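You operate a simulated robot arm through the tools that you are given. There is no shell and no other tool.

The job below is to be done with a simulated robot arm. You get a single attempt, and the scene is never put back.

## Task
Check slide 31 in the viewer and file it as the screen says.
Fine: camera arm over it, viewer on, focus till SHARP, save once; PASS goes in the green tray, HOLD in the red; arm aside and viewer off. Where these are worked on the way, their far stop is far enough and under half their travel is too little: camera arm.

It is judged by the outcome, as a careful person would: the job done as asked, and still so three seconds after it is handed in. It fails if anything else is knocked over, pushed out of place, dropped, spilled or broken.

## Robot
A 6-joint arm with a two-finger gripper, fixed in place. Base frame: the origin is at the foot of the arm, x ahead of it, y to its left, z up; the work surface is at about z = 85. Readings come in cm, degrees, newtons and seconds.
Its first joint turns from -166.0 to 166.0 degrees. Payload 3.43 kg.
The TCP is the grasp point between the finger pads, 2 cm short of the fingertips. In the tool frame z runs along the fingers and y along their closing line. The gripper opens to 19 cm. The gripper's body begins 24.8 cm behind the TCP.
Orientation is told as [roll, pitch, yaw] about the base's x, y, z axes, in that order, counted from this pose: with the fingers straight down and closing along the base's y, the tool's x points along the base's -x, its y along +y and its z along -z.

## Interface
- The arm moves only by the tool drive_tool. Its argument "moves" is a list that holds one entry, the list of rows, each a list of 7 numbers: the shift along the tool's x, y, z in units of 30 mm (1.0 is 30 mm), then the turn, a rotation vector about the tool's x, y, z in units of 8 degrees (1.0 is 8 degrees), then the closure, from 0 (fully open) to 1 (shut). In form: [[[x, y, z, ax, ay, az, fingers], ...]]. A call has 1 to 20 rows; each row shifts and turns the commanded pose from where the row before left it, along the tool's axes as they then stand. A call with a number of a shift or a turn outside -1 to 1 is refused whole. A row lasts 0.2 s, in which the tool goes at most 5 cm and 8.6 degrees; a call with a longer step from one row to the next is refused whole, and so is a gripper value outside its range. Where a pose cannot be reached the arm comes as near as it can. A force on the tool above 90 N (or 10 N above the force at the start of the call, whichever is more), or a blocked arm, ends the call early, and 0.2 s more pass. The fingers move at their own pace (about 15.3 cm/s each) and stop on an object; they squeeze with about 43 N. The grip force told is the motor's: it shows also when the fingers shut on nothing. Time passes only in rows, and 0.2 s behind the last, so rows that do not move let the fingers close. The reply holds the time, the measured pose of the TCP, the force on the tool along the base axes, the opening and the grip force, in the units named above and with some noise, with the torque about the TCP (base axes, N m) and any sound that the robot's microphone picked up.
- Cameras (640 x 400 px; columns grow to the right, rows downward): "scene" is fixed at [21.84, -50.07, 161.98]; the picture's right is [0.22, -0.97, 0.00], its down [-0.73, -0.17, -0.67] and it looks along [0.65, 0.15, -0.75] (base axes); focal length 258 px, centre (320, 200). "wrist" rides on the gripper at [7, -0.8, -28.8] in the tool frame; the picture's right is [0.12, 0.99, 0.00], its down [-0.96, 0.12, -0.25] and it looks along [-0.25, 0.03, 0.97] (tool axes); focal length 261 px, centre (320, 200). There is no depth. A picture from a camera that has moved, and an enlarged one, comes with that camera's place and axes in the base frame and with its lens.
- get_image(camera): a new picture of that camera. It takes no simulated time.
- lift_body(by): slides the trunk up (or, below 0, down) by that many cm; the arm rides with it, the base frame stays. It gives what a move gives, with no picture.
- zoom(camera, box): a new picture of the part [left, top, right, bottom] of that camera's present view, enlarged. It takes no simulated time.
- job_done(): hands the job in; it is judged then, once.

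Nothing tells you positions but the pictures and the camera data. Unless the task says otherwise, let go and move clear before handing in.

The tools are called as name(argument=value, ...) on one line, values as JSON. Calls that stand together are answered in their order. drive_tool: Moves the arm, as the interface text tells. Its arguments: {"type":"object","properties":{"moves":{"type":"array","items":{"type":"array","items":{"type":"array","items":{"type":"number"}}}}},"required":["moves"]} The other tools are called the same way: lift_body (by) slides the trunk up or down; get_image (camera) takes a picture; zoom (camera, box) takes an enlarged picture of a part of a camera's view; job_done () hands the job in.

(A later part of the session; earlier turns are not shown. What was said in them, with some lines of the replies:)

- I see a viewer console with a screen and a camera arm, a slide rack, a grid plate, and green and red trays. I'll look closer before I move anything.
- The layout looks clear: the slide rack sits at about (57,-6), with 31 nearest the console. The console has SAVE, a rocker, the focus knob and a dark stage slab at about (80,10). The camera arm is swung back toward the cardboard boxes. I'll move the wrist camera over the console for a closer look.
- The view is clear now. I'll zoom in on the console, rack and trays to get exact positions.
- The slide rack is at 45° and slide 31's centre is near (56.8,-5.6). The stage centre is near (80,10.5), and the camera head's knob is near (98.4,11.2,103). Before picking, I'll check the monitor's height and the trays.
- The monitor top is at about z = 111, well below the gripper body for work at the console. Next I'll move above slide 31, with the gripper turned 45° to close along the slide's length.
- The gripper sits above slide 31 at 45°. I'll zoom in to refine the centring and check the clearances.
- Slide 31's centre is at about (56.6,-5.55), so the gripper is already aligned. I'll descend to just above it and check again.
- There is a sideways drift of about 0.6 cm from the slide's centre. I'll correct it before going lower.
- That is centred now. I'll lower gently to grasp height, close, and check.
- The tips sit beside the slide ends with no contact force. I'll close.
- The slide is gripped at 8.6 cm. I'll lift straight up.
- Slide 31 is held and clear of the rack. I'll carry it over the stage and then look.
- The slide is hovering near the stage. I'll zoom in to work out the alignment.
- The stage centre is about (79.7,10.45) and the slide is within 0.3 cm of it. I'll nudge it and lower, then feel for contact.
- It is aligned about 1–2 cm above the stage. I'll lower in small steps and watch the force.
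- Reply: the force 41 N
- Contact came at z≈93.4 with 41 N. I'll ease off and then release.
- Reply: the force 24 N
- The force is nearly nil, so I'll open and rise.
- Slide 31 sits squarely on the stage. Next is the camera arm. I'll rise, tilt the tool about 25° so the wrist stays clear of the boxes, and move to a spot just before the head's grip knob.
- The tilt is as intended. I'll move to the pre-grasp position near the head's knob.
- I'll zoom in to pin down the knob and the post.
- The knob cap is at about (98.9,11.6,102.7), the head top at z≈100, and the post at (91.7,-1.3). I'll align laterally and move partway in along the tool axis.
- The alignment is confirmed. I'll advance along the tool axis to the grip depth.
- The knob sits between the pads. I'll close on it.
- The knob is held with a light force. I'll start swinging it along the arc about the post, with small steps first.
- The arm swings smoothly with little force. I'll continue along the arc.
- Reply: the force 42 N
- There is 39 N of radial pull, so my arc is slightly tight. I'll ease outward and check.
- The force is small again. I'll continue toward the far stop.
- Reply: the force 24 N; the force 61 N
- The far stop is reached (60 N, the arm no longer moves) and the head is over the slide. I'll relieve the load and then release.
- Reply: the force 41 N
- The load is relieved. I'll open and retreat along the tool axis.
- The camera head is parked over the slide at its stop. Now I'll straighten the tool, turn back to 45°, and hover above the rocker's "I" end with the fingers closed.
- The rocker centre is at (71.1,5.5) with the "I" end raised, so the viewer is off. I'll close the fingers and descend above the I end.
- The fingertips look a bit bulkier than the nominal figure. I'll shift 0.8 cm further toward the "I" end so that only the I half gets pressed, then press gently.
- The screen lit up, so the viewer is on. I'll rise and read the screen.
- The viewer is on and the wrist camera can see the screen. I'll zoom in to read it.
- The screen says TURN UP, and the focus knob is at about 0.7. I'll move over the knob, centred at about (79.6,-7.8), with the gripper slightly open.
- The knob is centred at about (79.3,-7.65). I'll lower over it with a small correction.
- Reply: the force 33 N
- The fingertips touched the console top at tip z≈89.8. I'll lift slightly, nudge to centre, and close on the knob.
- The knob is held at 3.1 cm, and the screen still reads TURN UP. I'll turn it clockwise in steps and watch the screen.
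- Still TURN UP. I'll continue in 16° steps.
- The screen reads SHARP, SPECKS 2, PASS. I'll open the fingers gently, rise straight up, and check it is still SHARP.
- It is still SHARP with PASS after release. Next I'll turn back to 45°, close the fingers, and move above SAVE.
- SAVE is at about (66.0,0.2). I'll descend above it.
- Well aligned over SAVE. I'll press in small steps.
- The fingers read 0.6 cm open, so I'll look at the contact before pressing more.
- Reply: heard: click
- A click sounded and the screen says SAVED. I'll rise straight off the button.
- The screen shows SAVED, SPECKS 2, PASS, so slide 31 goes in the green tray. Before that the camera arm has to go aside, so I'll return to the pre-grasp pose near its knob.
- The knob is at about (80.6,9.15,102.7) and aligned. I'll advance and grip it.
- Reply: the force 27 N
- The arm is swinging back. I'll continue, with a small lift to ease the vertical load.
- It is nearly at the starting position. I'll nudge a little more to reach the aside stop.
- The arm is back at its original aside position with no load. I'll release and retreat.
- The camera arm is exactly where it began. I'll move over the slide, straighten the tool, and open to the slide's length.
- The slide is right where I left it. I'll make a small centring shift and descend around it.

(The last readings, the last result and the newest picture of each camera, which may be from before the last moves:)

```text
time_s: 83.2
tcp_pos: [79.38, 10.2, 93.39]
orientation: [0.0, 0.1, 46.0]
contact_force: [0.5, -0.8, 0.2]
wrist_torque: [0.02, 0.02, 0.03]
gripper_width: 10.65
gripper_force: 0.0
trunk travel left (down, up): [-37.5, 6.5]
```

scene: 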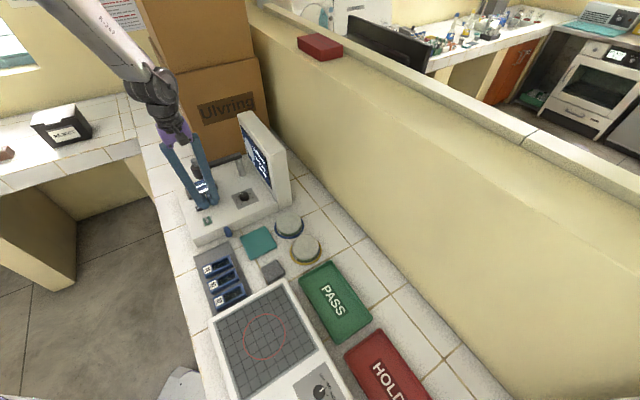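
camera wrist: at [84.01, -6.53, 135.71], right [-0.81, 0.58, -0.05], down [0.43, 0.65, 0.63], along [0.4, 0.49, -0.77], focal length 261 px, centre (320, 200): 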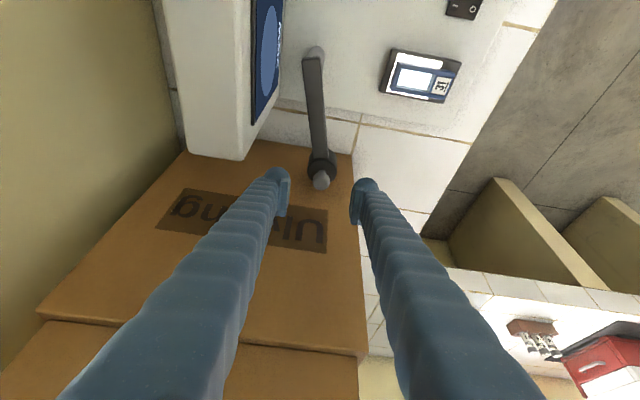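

There's no contact at z = 93.4, the same height as the earlier hold. I'll close and lift.

drive_tool(moves=[[[0, 0, 0, 0, 0, 0, 0.55], [0, 0, 0, 0, 0, 0, 0.6], [0, 0, 0, 0, 0, 0, 0.65], [0, 0, 0, 0, 0, 0, 0.65]]])

zoom(camera="wrist", box=[240, 120, 400, 220])

```text
time_s: 84.2
tcp_pos: [79.46, 10.2, 93.31]
orientation: [0.0, 0.0, 45.9]
contact_force: [0.3, -0.2, 0.1]
wrist_torque: [-0.02, 0.01, -0.04]
gripper_width: 8.64
gripper_force: 42.8
trunk travel left (down, up): [-37.5, 6.5]
```

```text
4.00 times, centred on (320, 170) of wrist
camera zoom: at [75.04, 4.58, 122.05], right [-0.8, 0.61, 0.0], down [0.59, 0.77, 0.25], along [0.15, 0.2, -0.97], focal length 1043 px, centre (320, 320)
```

zoom: 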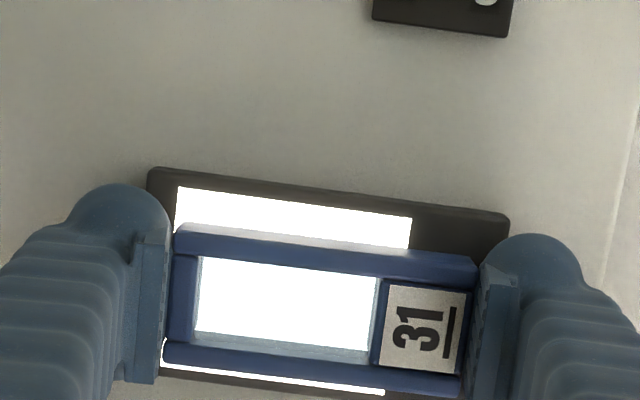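

Gripped again. I'll lift and carry it toward the green tray.

drive_tool(moves=[[[0, 0, -0.2, 0, 0, 0, 0.65], [0, 0, -0.6, 0, 0, 0, 0.65], [0, 0, -0.9, 0, 0, 0, 0.65], [0, 0, -0.9, 0, 0, 0, 0.65], [0, 0, -0.9, 0, 0, 0, 0.65], [0, 0, -0.9, 0, 0, 0, 0.65], [0, 0, -0.9, 0, 0, 0, 0.65], [0, 0, -0.9, 0, 0, 0, 0.65], [0.5, -0.16, 0, 0, 0, 0, 0.65], [0.932, -0.298, 0, 0, 0, 0, 0.65], [0.932, -0.298, 0, 0, 0, 0, 0.65], [0.932, -0.298, 0, 0, 0, 0, 0.65], [0.932, -0.298, 0, 0, 0, 0, 0.65], [0.932, -0.298, 0, 0, 0, 0, 0.65], [0.932, -0.298, 0, 0, 0, 0, 0.65], [0.932, -0.298, 0, 0, 0, 0, 0.65], [0.932, -0.298, 0, 0, 0, 0, 0.65]]])

get_image(camera="wrist")

get_image(camera="scene")

```text
time_s: 87.8
tcp_pos: [68.34, -12.02, 111.8]
orientation: [0.1, 0.0, 45.9]
contact_force: [0.6, 0.6, -0.6]
wrist_torque: [0.02, 0.01, 0.0]
gripper_width: 8.66
gripper_force: 43.8
trunk travel left (down, up): [-37.5, 6.5]
```

```text
taken
camera wrist: at [64.0, -17.66, 140.44], right [-0.8, 0.61, 0.0], down [0.59, 0.77, 0.25], along [0.15, 0.2, -0.97], focal length 261 px, centre (320, 200)
```

wrist: 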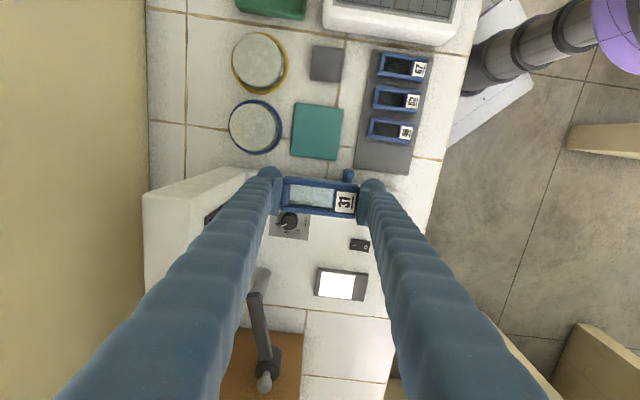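

```text
taken
```

scene: 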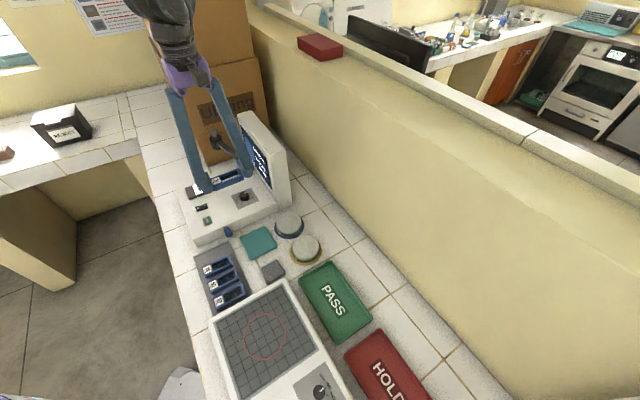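

drive_tool(moves=[[[0.9, -0.293, 0, 0, 0, 0, 0.65], [0.9, -0.293, 0, 0, 0, 0, 0.65], [0.9, -0.293, 0, 0, 0, 0, 0.65], [0.9, -0.293, 0, 0, 0, 0, 0.65], [0.9, -0.293, 0, 0, 0, 0, 0.65], [0.9, -0.293, 0, 0, 0, 0, 0.65], [0.9, -0.293, 0, 0, 0, 0, 0.65], [0.9, -0.293, 0, 0, 0, 0, 0.65], [0.9, -0.293, 0, 0, 0, 0, 0.65], [0.9, -0.293, 0, 0, 0, 0, 0.65], [0.9, -0.293, 0, 0, 0, 0, 0.65], [0.9, -0.293, 0, 0, 0, 0, 0.65], [0.9, -0.293, 0, 0, 0, 0, 0.65], [0.9, -0.293, 0, 0, 0, 0, 0.65]]])

drive_tool(moves=[[[0, 0, 0, 0, 0, 0.95, 0.65], [0, 0, 0, 0, 0, 0.95, 0.65], [0, 0, 0, 0, 0, 0.95, 0.65], [0, 0, 0, 0, 0, 0.95, 0.65], [0, 0, 0, 0, 0, 0.95, 0.65], [0, 0, 0, 0, 0, 0.95, 0.65], [0, 0, 0, 0, 0, 0.95, 0.65], [0, 0, 0, 0, 0, 0.95, 0.65], [0, 0, 0, 0, 0, 0.95, 0.65], [0, 0, 0, 0, 0, 0.95, 0.65], [0, 0, 0, 0, 0, 0.95, 0.65], [0, 0, 0, 0, 0, 0.95, 0.65]]])

get_image(camera="wrist")

get_image(camera="scene")

```text
time_s: 90.8
tcp_pos: [50.81, -47.83, 112.17]
orientation: [0.1, 0.1, 45.9]
contact_force: [-0.3, 0.2, -0.8]
wrist_torque: [0.05, -0.03, 0.02]
gripper_width: 8.63
gripper_force: 43.1
trunk travel left (down, up): [-37.5, 6.5]
```

```text
time_s: 93.4
tcp_pos: [50.9, -47.86, 111.98]
orientation: [0.0, 0.0, -45.5]
contact_force: [-0.3, 1.3, -0.4]
wrist_torque: [-0.03, 0.01, 0.0]
gripper_width: 8.6
gripper_force: 42.7
trunk travel left (down, up): [-37.5, 6.5]
```

```text
taken
camera wrist: at [45.3, -43.39, 140.62], right [0.62, 0.78, 0.0], down [0.76, -0.6, 0.25], along [0.19, -0.15, -0.97], focal length 261 px, centre (320, 200)
```

wrist: 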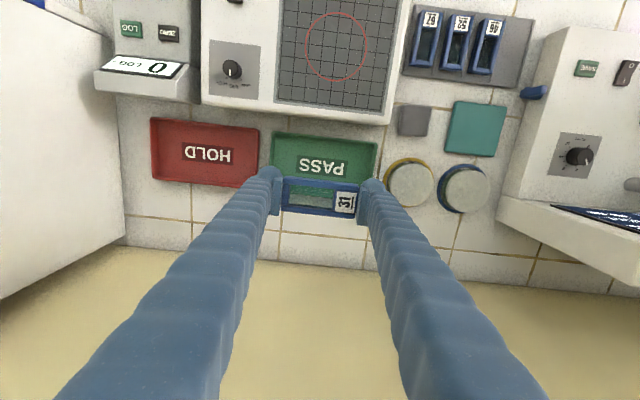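

```text
taken
```

scene: 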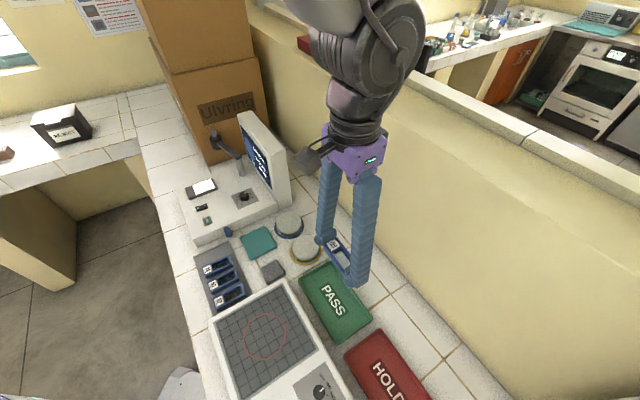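

zoom(camera="wrist", box=[240, 110, 400, 230])

zoom(camera="scene", box=[270, 230, 398, 350])

```text
3.33 times, centred on (320, 170) of wrist
camera zoom: at [45.3, -43.39, 140.62], right [0.62, 0.78, 0.0], down [0.76, -0.6, 0.25], along [0.19, -0.15, -0.97], focal length 869 px, centre (320, 300)
```

zoom: 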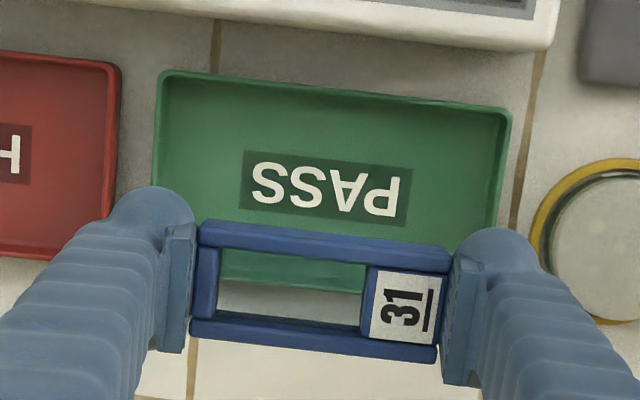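

```text
3.33 times, centred on (334, 290) of scene
camera zoom: at [21.84, -50.07, 161.98], right [0.22, -0.97, 0.0], down [-0.73, -0.17, -0.67], along [0.65, 0.15, -0.75], focal length 859 px, centre (273, -100)
```

zoom: 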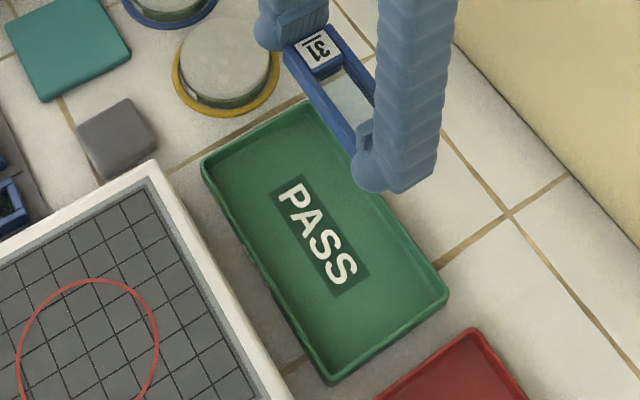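

The tray centre is about (50.7,-47.3), directly below. I'll shift half a centimetre and descend.

drive_tool(moves=[[[0.18, 0.08, 0.7, 0, 0, 0, 0.65], [0, 0, 0.9, 0, 0, 0, 0.65], [0, 0, 0.9, 0, 0, 0, 0.65], [0, 0, 0.9, 0, 0, 0, 0.65], [0, 0, 0.9, 0, 0, 0, 0.65], [0, 0, 0.9, 0, 0, 0, 0.65], [0, 0, 0.8, 0, 0, 0, 0.65], [0, 0, 0.5, 0, 0, 0, 0.65], [0, 0, 0, 0, 0, 0, 0.65]]])

zoom(camera="wrist", box=[200, 80, 440, 230])

zoom(camera="scene", box=[270, 250, 398, 370])

```text
time_s: 95.4
tcp_pos: [50.7, -47.35, 92.27]
orientation: [0.0, 0.0, -45.2]
contact_force: [0.3, 0.8, 0.3]
wrist_torque: [0.0, 0.0, -0.02]
gripper_width: 8.65
gripper_force: 42.9
trunk travel left (down, up): [-37.5, 6.5]
```

```text
2.67 times, centred on (320, 155) of wrist
camera zoom: at [45.06, -42.97, 120.94], right [0.62, 0.78, 0.0], down [0.76, -0.6, 0.25], along [0.19, -0.15, -0.97], focal length 695 px, centre (320, 320)
```

zoom: 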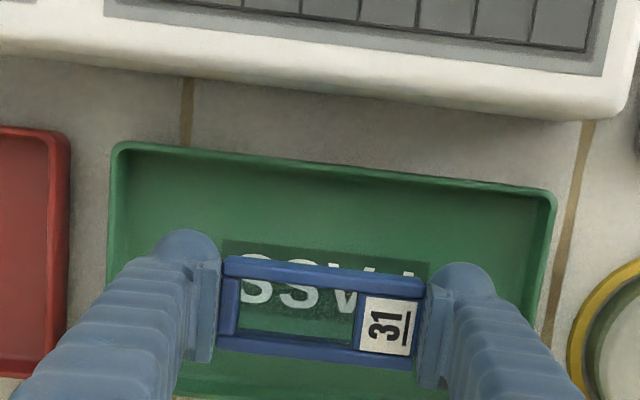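

```text
3.33 times, centred on (334, 310) of scene
camera zoom: at [21.84, -50.07, 161.98], right [0.22, -0.97, 0.0], down [-0.73, -0.17, -0.67], along [0.65, 0.15, -0.75], focal length 859 px, centre (273, -167)
```

zoom: 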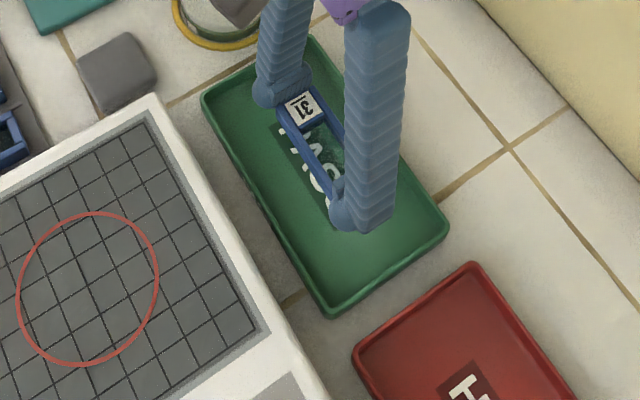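

It is centred in the tray. I'll lower gently.

drive_tool(moves=[[[0, 0, 0.4, 0, 0, 0, 0.65], [0, 0, 0.3, 0, 0, 0, 0.65], [0, 0, 0.2, 0, 0, 0, 0.65], [0, 0, 0.1, 0, 0, 0, 0.65], [0, 0, 0, 0, 0, 0, 0.65]]])

drive_tool(moves=[[[0, 0, 0.1, 0, 0, 0, 0.65], [0, 0, 0, 0, 0, 0, 0.65]]])

```text
time_s: 96.6
tcp_pos: [50.7, -47.41, 89.36]
orientation: [0.0, 0.1, -45.3]
contact_force: [-0.2, 0.0, -0.9]
wrist_torque: [0.02, -0.02, 0.01]
gripper_width: 8.64
gripper_force: 43.3
trunk travel left (down, up): [-37.5, 6.5]
```

```text
time_s: 97.2
tcp_pos: [50.64, -47.28, 89.08]
orientation: [0.1, 0.0, -45.4]
contact_force: [-0.4, 0.3, -0.8]
wrist_torque: [0.0, -0.03, 0.04]
gripper_width: 8.64
gripper_force: 42.8
trunk travel left (down, up): [-37.5, 6.5]
```

drive_tool(moves=[[[0, 0, 0.1, 0, 0, 0, 0.65], [0, 0, 0, 0, 0, 0, 0.65]]])

drive_tool(moves=[[[0, 0, 0.08, 0, 0, 0, 0.65], [0, 0, 0, 0, 0, 0, 0.65]]])

zoom(camera="scene", box=[290, 260, 380, 330])

```text
time_s: 97.8
tcp_pos: [50.67, -47.15, 88.88]
orientation: [0.0, -0.1, -45.2]
contact_force: [-0.1, 0.7, -0.7]
wrist_torque: [0.01, -0.02, -0.01]
gripper_width: 8.65
gripper_force: 42.9
trunk travel left (down, up): [-37.5, 6.5]
```

```text
time_s: 98.4
tcp_pos: [50.78, -47.2, 88.47]
orientation: [0.0, -0.1, -45.3]
contact_force: [0.3, 0.1, -1.3]
wrist_torque: [0.01, 0.01, -0.04]
gripper_width: 8.63
gripper_force: 42.8
trunk travel left (down, up): [-37.5, 6.5]
```

```text
5.71 times, centred on (335, 295) of scene
camera zoom: at [21.84, -50.07, 161.98], right [0.22, -0.97, 0.0], down [-0.73, -0.17, -0.67], along [0.65, 0.15, -0.75], focal length 1472 px, centre (234, -343)
```

zoom: 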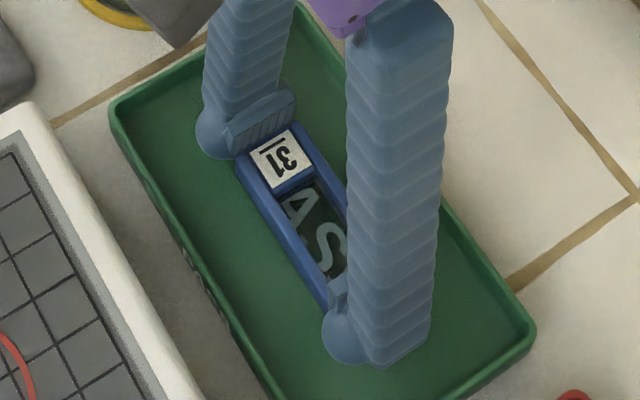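

drive_tool(moves=[[[0, 0, 0.07, 0, 0, 0, 0.65], [0, 0, 0, 0, 0, 0, 0.65]]])

drive_tool(moves=[[[0, 0, 0.05, 0, 0, 0, 0.65], [0, 0, 0, 0, 0, 0, 0.65]]])

```text
time_s: 99.0
tcp_pos: [50.61, -47.21, 88.37]
orientation: [0.0, 0.0, -45.1]
contact_force: [-0.5, 0.4, -0.4]
wrist_torque: [-0.01, 0.01, 0.01]
gripper_width: 8.63
gripper_force: 43.0
trunk travel left (down, up): [-37.5, 6.5]
```

```text
time_s: 99.6
tcp_pos: [50.68, -47.2, 88.23]
orientation: [0.0, 0.1, -45.3]
contact_force: [-1.0, -0.2, -0.3]
wrist_torque: [0.0, -0.04, 0.04]
gripper_width: 8.61
gripper_force: 43.3
trunk travel left (down, up): [-37.5, 6.5]
```

drive_tool(moves=[[[0, 0, 0.06, 0, 0, 0, 0.65], [0, 0, 0, 0, 0, 0, 0.65]]])

drive_tool(moves=[[[0, 0, 0.05, 0, 0, 0, 0.65], [0, 0, 0, 0, 0, 0, 0.65]]])

```text
time_s: 100.2
tcp_pos: [50.7, -47.3, 88.12]
orientation: [0.0, 0.0, -45.2]
contact_force: [-0.3, -0.1, 0.4]
wrist_torque: [0.03, 0.02, -0.01]
gripper_width: 8.62
gripper_force: 43.0
trunk travel left (down, up): [-37.5, 6.5]
```

```text
time_s: 100.8
tcp_pos: [50.79, -47.02, 87.97]
orientation: [0.0, 0.0, -45.2]
contact_force: [-0.1, 0.6, 0.2]
wrist_torque: [0.0, -0.01, 0.03]
gripper_width: 8.62
gripper_force: 42.8
trunk travel left (down, up): [-37.5, 6.5]
```

drive_tool(moves=[[[0, 0, 0.05, 0, 0, 0, 0.65], [0, 0, 0, 0, 0, 0, 0.65]]])

drive_tool(moves=[[[0, 0, 0.05, 0, 0, 0, 0.65], [0, 0, 0, 0, 0, 0, 0.65]]])

zoom(camera="scene", box=[290, 260, 380, 330])

```text
time_s: 101.4
tcp_pos: [50.75, -47.17, 87.82]
orientation: [-0.1, 0.0, -45.4]
contact_force: [0.0, 0.2, 0.5]
wrist_torque: [-0.04, 0.02, 0.0]
gripper_width: 8.62
gripper_force: 43.0
trunk travel left (down, up): [-37.5, 6.5]
```

```text
time_s: 102.0
tcp_pos: [50.67, -47.23, 87.7]
orientation: [-0.1, 0.0, -45.3]
contact_force: [-2.6, 1.1, 12.4]
wrist_torque: [0.05, 0.05, -0.03]
gripper_width: 8.64
gripper_force: 43.0
trunk travel left (down, up): [-37.5, 6.5]
```

```text
5.71 times, centred on (335, 295) of scene
camera zoom: at [21.84, -50.07, 161.98], right [0.22, -0.97, 0.0], down [-0.73, -0.17, -0.67], along [0.65, 0.15, -0.75], focal length 1472 px, centre (234, -343)
```

zoom: 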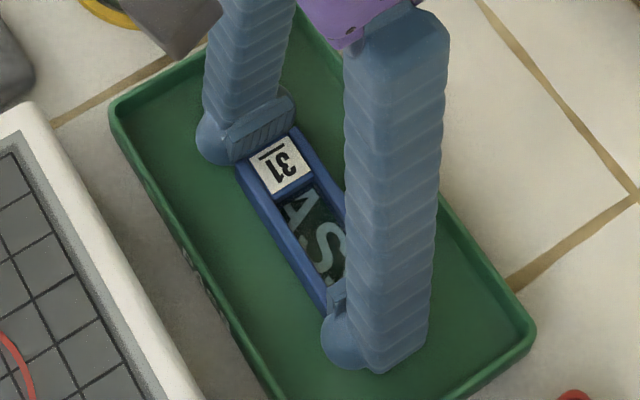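

The slide touched the tray floor with 12 N. I'll release and rise.

drive_tool(moves=[[[0, 0, -0.02, 0, 0, 0, 0.65], [0, 0, 0, 0, 0, 0, 0.55], [0, 0, 0, 0, 0, 0, 0.44], [0, 0, 0, 0, 0, 0, 0.44], [0, 0, -0.3, 0, 0, 0, 0.44], [0, 0, -0.8, 0, 0, 0, 0.44], [0, 0, -0.9, 0, 0, 0, 0.44], [0, 0, -0.9, 0, 0, 0, 0.44], [0, 0, -0.9, 0, 0, 0, 0.44], [0, 0, -0.9, 0, 0, 0, 0.44], [0, 0, -0.9, 0, 0, 0, 0.44], [0, 0, -0.9, 0, 0, 0, 0.44]]])

get_image(camera="wrist")

zoom(camera="scene", box=[270, 240, 398, 360])

```text
time_s: 104.6
tcp_pos: [50.44, -47.36, 107.24]
orientation: [0.0, 0.0, -45.3]
contact_force: [1.0, -0.4, -0.3]
wrist_torque: [-0.04, -0.04, -0.01]
gripper_width: 10.63
gripper_force: 0.0
trunk travel left (down, up): [-37.5, 6.5]
```

```text
taken
camera wrist: at [44.92, -42.89, 135.97], right [0.62, 0.78, 0.0], down [0.76, -0.6, 0.25], along [0.19, -0.15, -0.97], focal length 261 px, centre (320, 200)
```

wrist: 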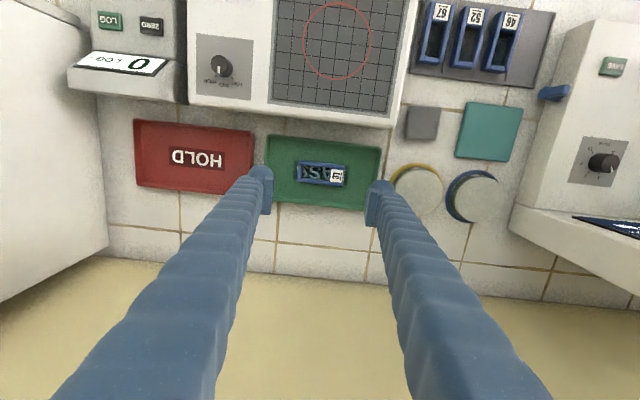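

```text
3.33 times, centred on (334, 300) of scene
camera zoom: at [21.84, -50.07, 161.98], right [0.22, -0.97, 0.0], down [-0.73, -0.17, -0.67], along [0.65, 0.15, -0.75], focal length 859 px, centre (273, -133)
```

zoom: 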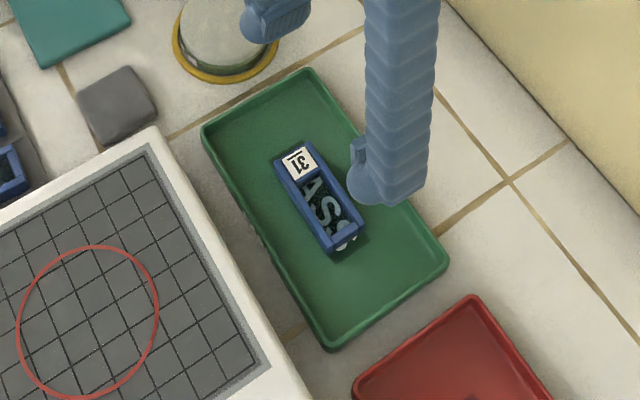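

Slide 31 lies in the PASS tray. The last step is to switch the viewer off, so I'll turn back to 45° with the fingers closed and move above the rocker's O end.

drive_tool(moves=[[[0, 0, -0.4, 0, 0, -0.95, 0.44], [0, 0, -0.4, 0, 0, -0.95, 0.5], [0, 0, -0.4, 0, 0, -0.95, 0.7], [0, 0, -0.4, 0, 0, -0.95, 1], [0, 0, 0, 0, 0, -0.95, 1], [0, 0, 0, 0, 0, -0.95, 1], [0, 0, 0, 0, 0, -0.95, 1], [0, 0, 0, 0, 0, -0.95, 1], [0, 0, 0, 0, 0, -0.95, 1], [0, 0, 0, 0, 0, -0.95, 1], [0, 0, 0, 0, 0, -0.95, 1], [0, 0, 0, 0, 0, -0.95, 1]]])

drive_tool(moves=[[[-0.917, 0.437, 0, 0, 0, 0, 1], [-0.917, 0.437, 0, 0, 0, 0, 1], [-0.917, 0.437, 0, 0, 0, 0, 1], [-0.917, 0.437, 0, 0, 0, 0, 1], [-0.917, 0.437, 0, 0, 0, 0, 1], [-0.917, 0.437, 0, 0, 0, 0, 1], [-0.917, 0.437, 0, 0, 0, 0, 1], [-0.917, 0.437, 0, 0, 0, 0, 1], [-0.917, 0.437, 0, 0, 0, 0, 1], [-0.917, 0.437, 0, 0, 0, 0, 1], [-0.917, 0.437, 0, 0, 0, 0, 1], [-0.917, 0.437, 0, 0, 0, 0, 1], [-0.917, 0.437, 0, 0, 0, 0, 1], [-0.917, 0.437, 0, 0, 0, 0, 1], [-0.917, 0.437, 0, 0, 0, 0, 1], [-0.917, 0.437, 0, 0, 0, 0, 1], [-0.917, 0.437, 0, 0, 0, 0, 1], [-0.917, 0.437, 0, 0, 0, 0, 1], [-0.917, 0.437, 0, 0, 0, 0, 1]]])

get_image(camera="wrist")

get_image(camera="scene")

```text
time_s: 107.2
tcp_pos: [50.63, -47.1, 111.88]
orientation: [-0.1, 0.0, 46.0]
contact_force: [-0.9, 0.1, 0.3]
wrist_torque: [-0.01, 0.02, 0.0]
gripper_width: 0.0
gripper_force: 34.5
trunk travel left (down, up): [-37.5, 6.5]
```

```text
time_s: 111.2
tcp_pos: [69.31, 7.72, 112.01]
orientation: [0.0, 0.0, 45.9]
contact_force: [-0.9, 1.1, -0.2]
wrist_torque: [-0.06, -0.02, -0.02]
gripper_width: 0.0
gripper_force: 33.9
trunk travel left (down, up): [-37.5, 6.5]
```

```text
taken
camera wrist: at [65.01, 2.09, 140.67], right [-0.8, 0.61, 0.0], down [0.59, 0.77, 0.25], along [0.15, 0.2, -0.97], focal length 261 px, centre (320, 200)
```

wrist: 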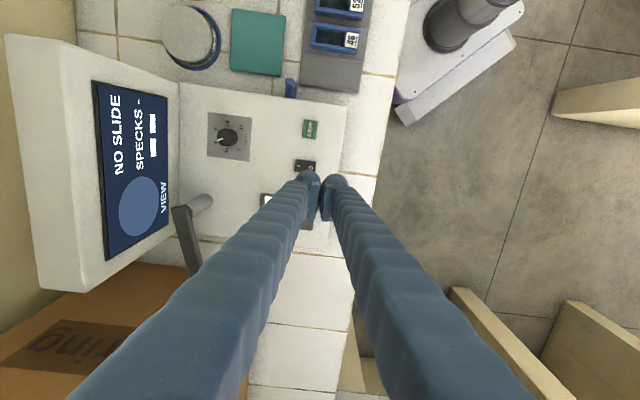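

```text
taken
```

scene: 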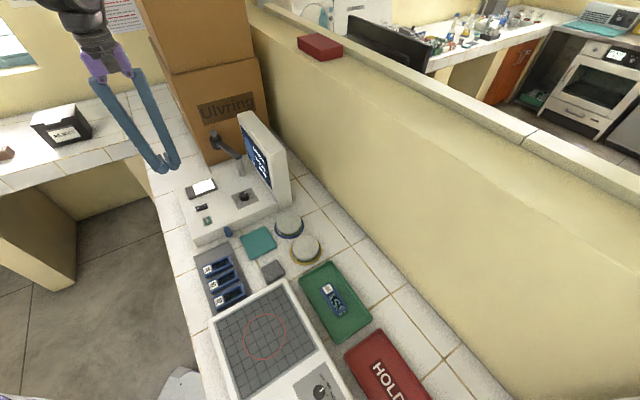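

drive_tool(moves=[[[0.11, 0, 0.8, 0, 0, 0, 1], [0, 0, 0.9, 0, 0, 0, 1], [0, 0, 0.9, 0, 0, 0, 1], [0, 0, 0.9, 0, 0, 0, 1], [0, 0, 0.9, 0, 0, 0, 1], [0, 0, 0.8, 0, 0, 0, 1], [0, 0, 0.5, 0, 0, 0, 1], [0, 0, 0, 0, 0, 0, 1]]])

zoom(camera="wrist", box=[240, 120, 400, 220])

zoom(camera="scene", box=[150, 160, 262, 230])

```text
time_s: 113.0
tcp_pos: [68.96, 7.55, 94.89]
orientation: [0.0, 0.0, 45.9]
contact_force: [0.2, -0.6, 0.5]
wrist_torque: [0.02, -0.01, -0.01]
gripper_width: 0.02
gripper_force: 34.4
trunk travel left (down, up): [-37.5, 6.5]
```

```text
4.00 times, centred on (320, 170) of wrist
camera zoom: at [64.65, 1.91, 123.61], right [-0.8, 0.61, 0.0], down [0.59, 0.77, 0.25], along [0.15, 0.2, -0.97], focal length 1043 px, centre (320, 320)
```

zoom: 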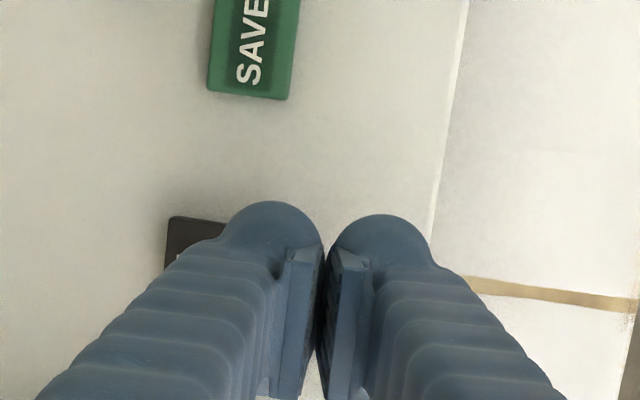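

```text
5.71 times, centred on (206, 195) of scene
camera zoom: at [21.84, -50.07, 161.98], right [0.22, -0.97, 0.0], down [-0.73, -0.17, -0.67], along [0.65, 0.15, -0.75], focal length 1472 px, centre (971, 229)
```

zoom: 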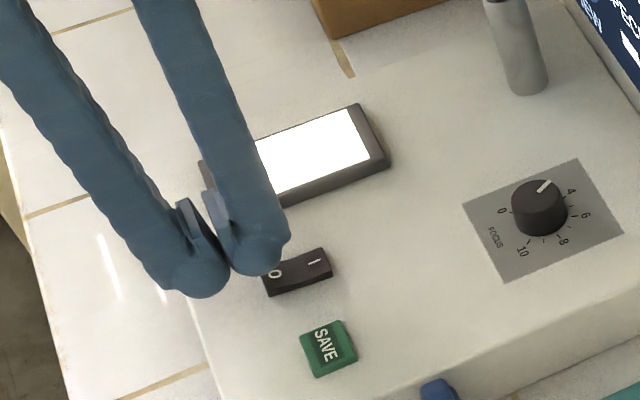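

drive_tool(moves=[[[0, 0, 0.3, 0, 0, 0, 1], [0, 0, 0.2, 0, 0, 0, 1], [0, 0, 0.1, 0, 0, 0, 1], [0, 0, 0, 0, 0, 0, 1]]])

drive_tool(moves=[[[0, 0, 0.1, 0, 0, 0, 1], [0, 0, 0, 0, 0, 0, 1]]])

get_image(camera="scene")

```text
time_s: 114.0
tcp_pos: [68.89, 7.51, 93.17]
orientation: [-0.1, 0.1, 45.9]
contact_force: [-0.4, 0.8, -1.0]
wrist_torque: [-0.02, -0.01, 0.02]
gripper_width: 0.03
gripper_force: 34.8
trunk travel left (down, up): [-37.5, 6.5]
```

```text
time_s: 114.6
tcp_pos: [69.06, 7.46, 92.73]
orientation: [0.0, 0.0, 45.9]
contact_force: [-0.5, 0.4, 0.0]
wrist_torque: [0.0, 0.01, -0.01]
gripper_width: 0.01
gripper_force: 34.5
trunk travel left (down, up): [-37.5, 6.5]
```

```text
taken
```

scene: 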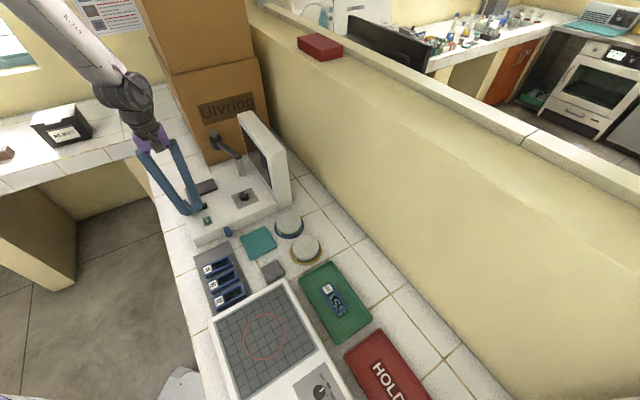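

The screen and stage light are off. I'll rise clear and do a final check.

drive_tool(moves=[[[0, 0, -0.5, 0, 0, 0, 1], [0, 0, -0.9, 0, 0, 0, 1], [0, 0, -0.9, 0, 0, 0, 1], [0, 0, -0.9, 0, 0, 0, 1], [0, 0, -0.9, 0, 0, 0, 0.9], [0, 0, -0.9, 0, 0, 0, 0.7], [0, 0, -0.9, 0, 0, 0, 0.5], [0, 0, -0.9, 0, 0, 0, 0.5], [0.5, 0, -0.5, 0, 0, 0, 0.5], [0.8, 0, 0, 0, 0, 0, 0.5], [0.8, 0, 0, 0, 0, 0, 0.5], [0.8, 0, 0, 0, 0, 0, 0.5]]])

get_image(camera="scene")

get_image(camera="wrist")

zoom(camera="scene", box=[170, 110, 330, 210])

zoom(camera="scene", box=[180, 200, 380, 340])

```text
time_s: 117.2
tcp_pos: [62.87, 1.16, 114.55]
orientation: [-0.1, -0.1, 45.8]
contact_force: [0.0, -0.3, 0.6]
wrist_torque: [0.06, -0.03, 0.02]
gripper_width: 9.51
gripper_force: 0.2
trunk travel left (down, up): [-37.5, 6.5]
```

```text
taken
```

scene: 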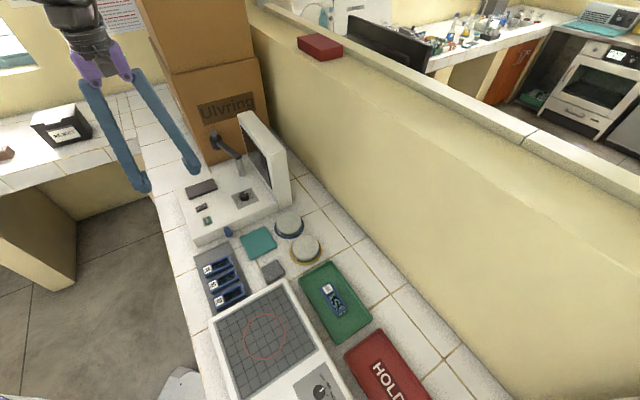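

```text
taken
camera wrist: at [58.47, -4.49, 143.28], right [-0.8, 0.61, 0.0], down [0.59, 0.77, 0.25], along [0.15, 0.2, -0.97], focal length 261 px, centre (320, 200)
```

wrist: 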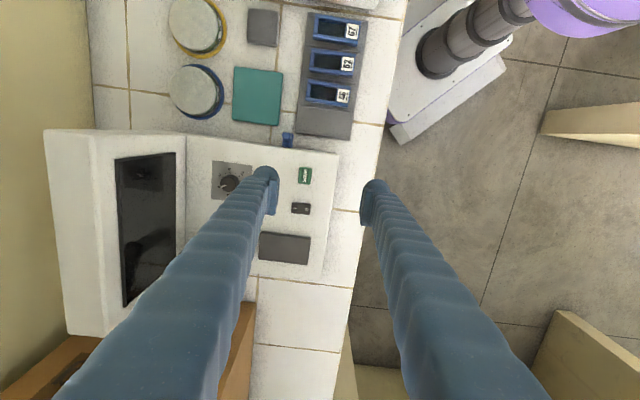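

```text
4.00 times, centred on (250, 160) of scene
camera zoom: at [21.84, -50.07, 161.98], right [0.22, -0.97, 0.0], down [-0.73, -0.17, -0.67], along [0.65, 0.15, -0.75], focal length 1031 px, centre (600, 360)
```

zoom: 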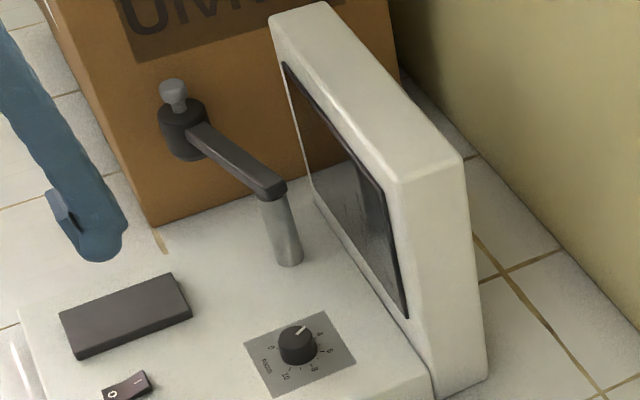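

```text
2.86 times, centred on (280, 270) of scene
camera zoom: at [21.84, -50.07, 161.98], right [0.22, -0.97, 0.0], down [-0.73, -0.17, -0.67], along [0.65, 0.15, -0.75], focal length 736 px, centre (434, 0)
```

zoom: 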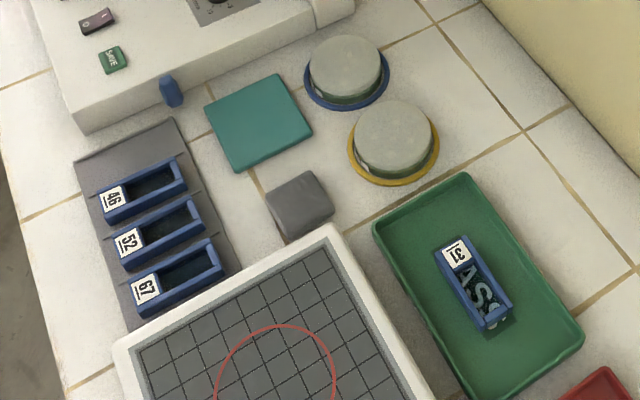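

Slide 31 lies in the green PASS tray, the camera arm is aside, and the viewer is off. The other slides and items are undisturbed and the gripper is clear, so I'm handing in the job.

job_done()

```text
The job is handed in.
```

Slide 31 was checked in the viewer and is now in the green PASS tray. The screen read SHARP with 2 specks and PASS, and I pressed SAVE once (one click, then SAVED).

For the check, I swung the camera arm to its far stop over the slide. Afterwards I put it back where it started, and the viewer is off. The focus knob stays at the SHARP setting. In the last pictures nothing else was moved or knocked over, and the gripper was empty and clear when I handed in.
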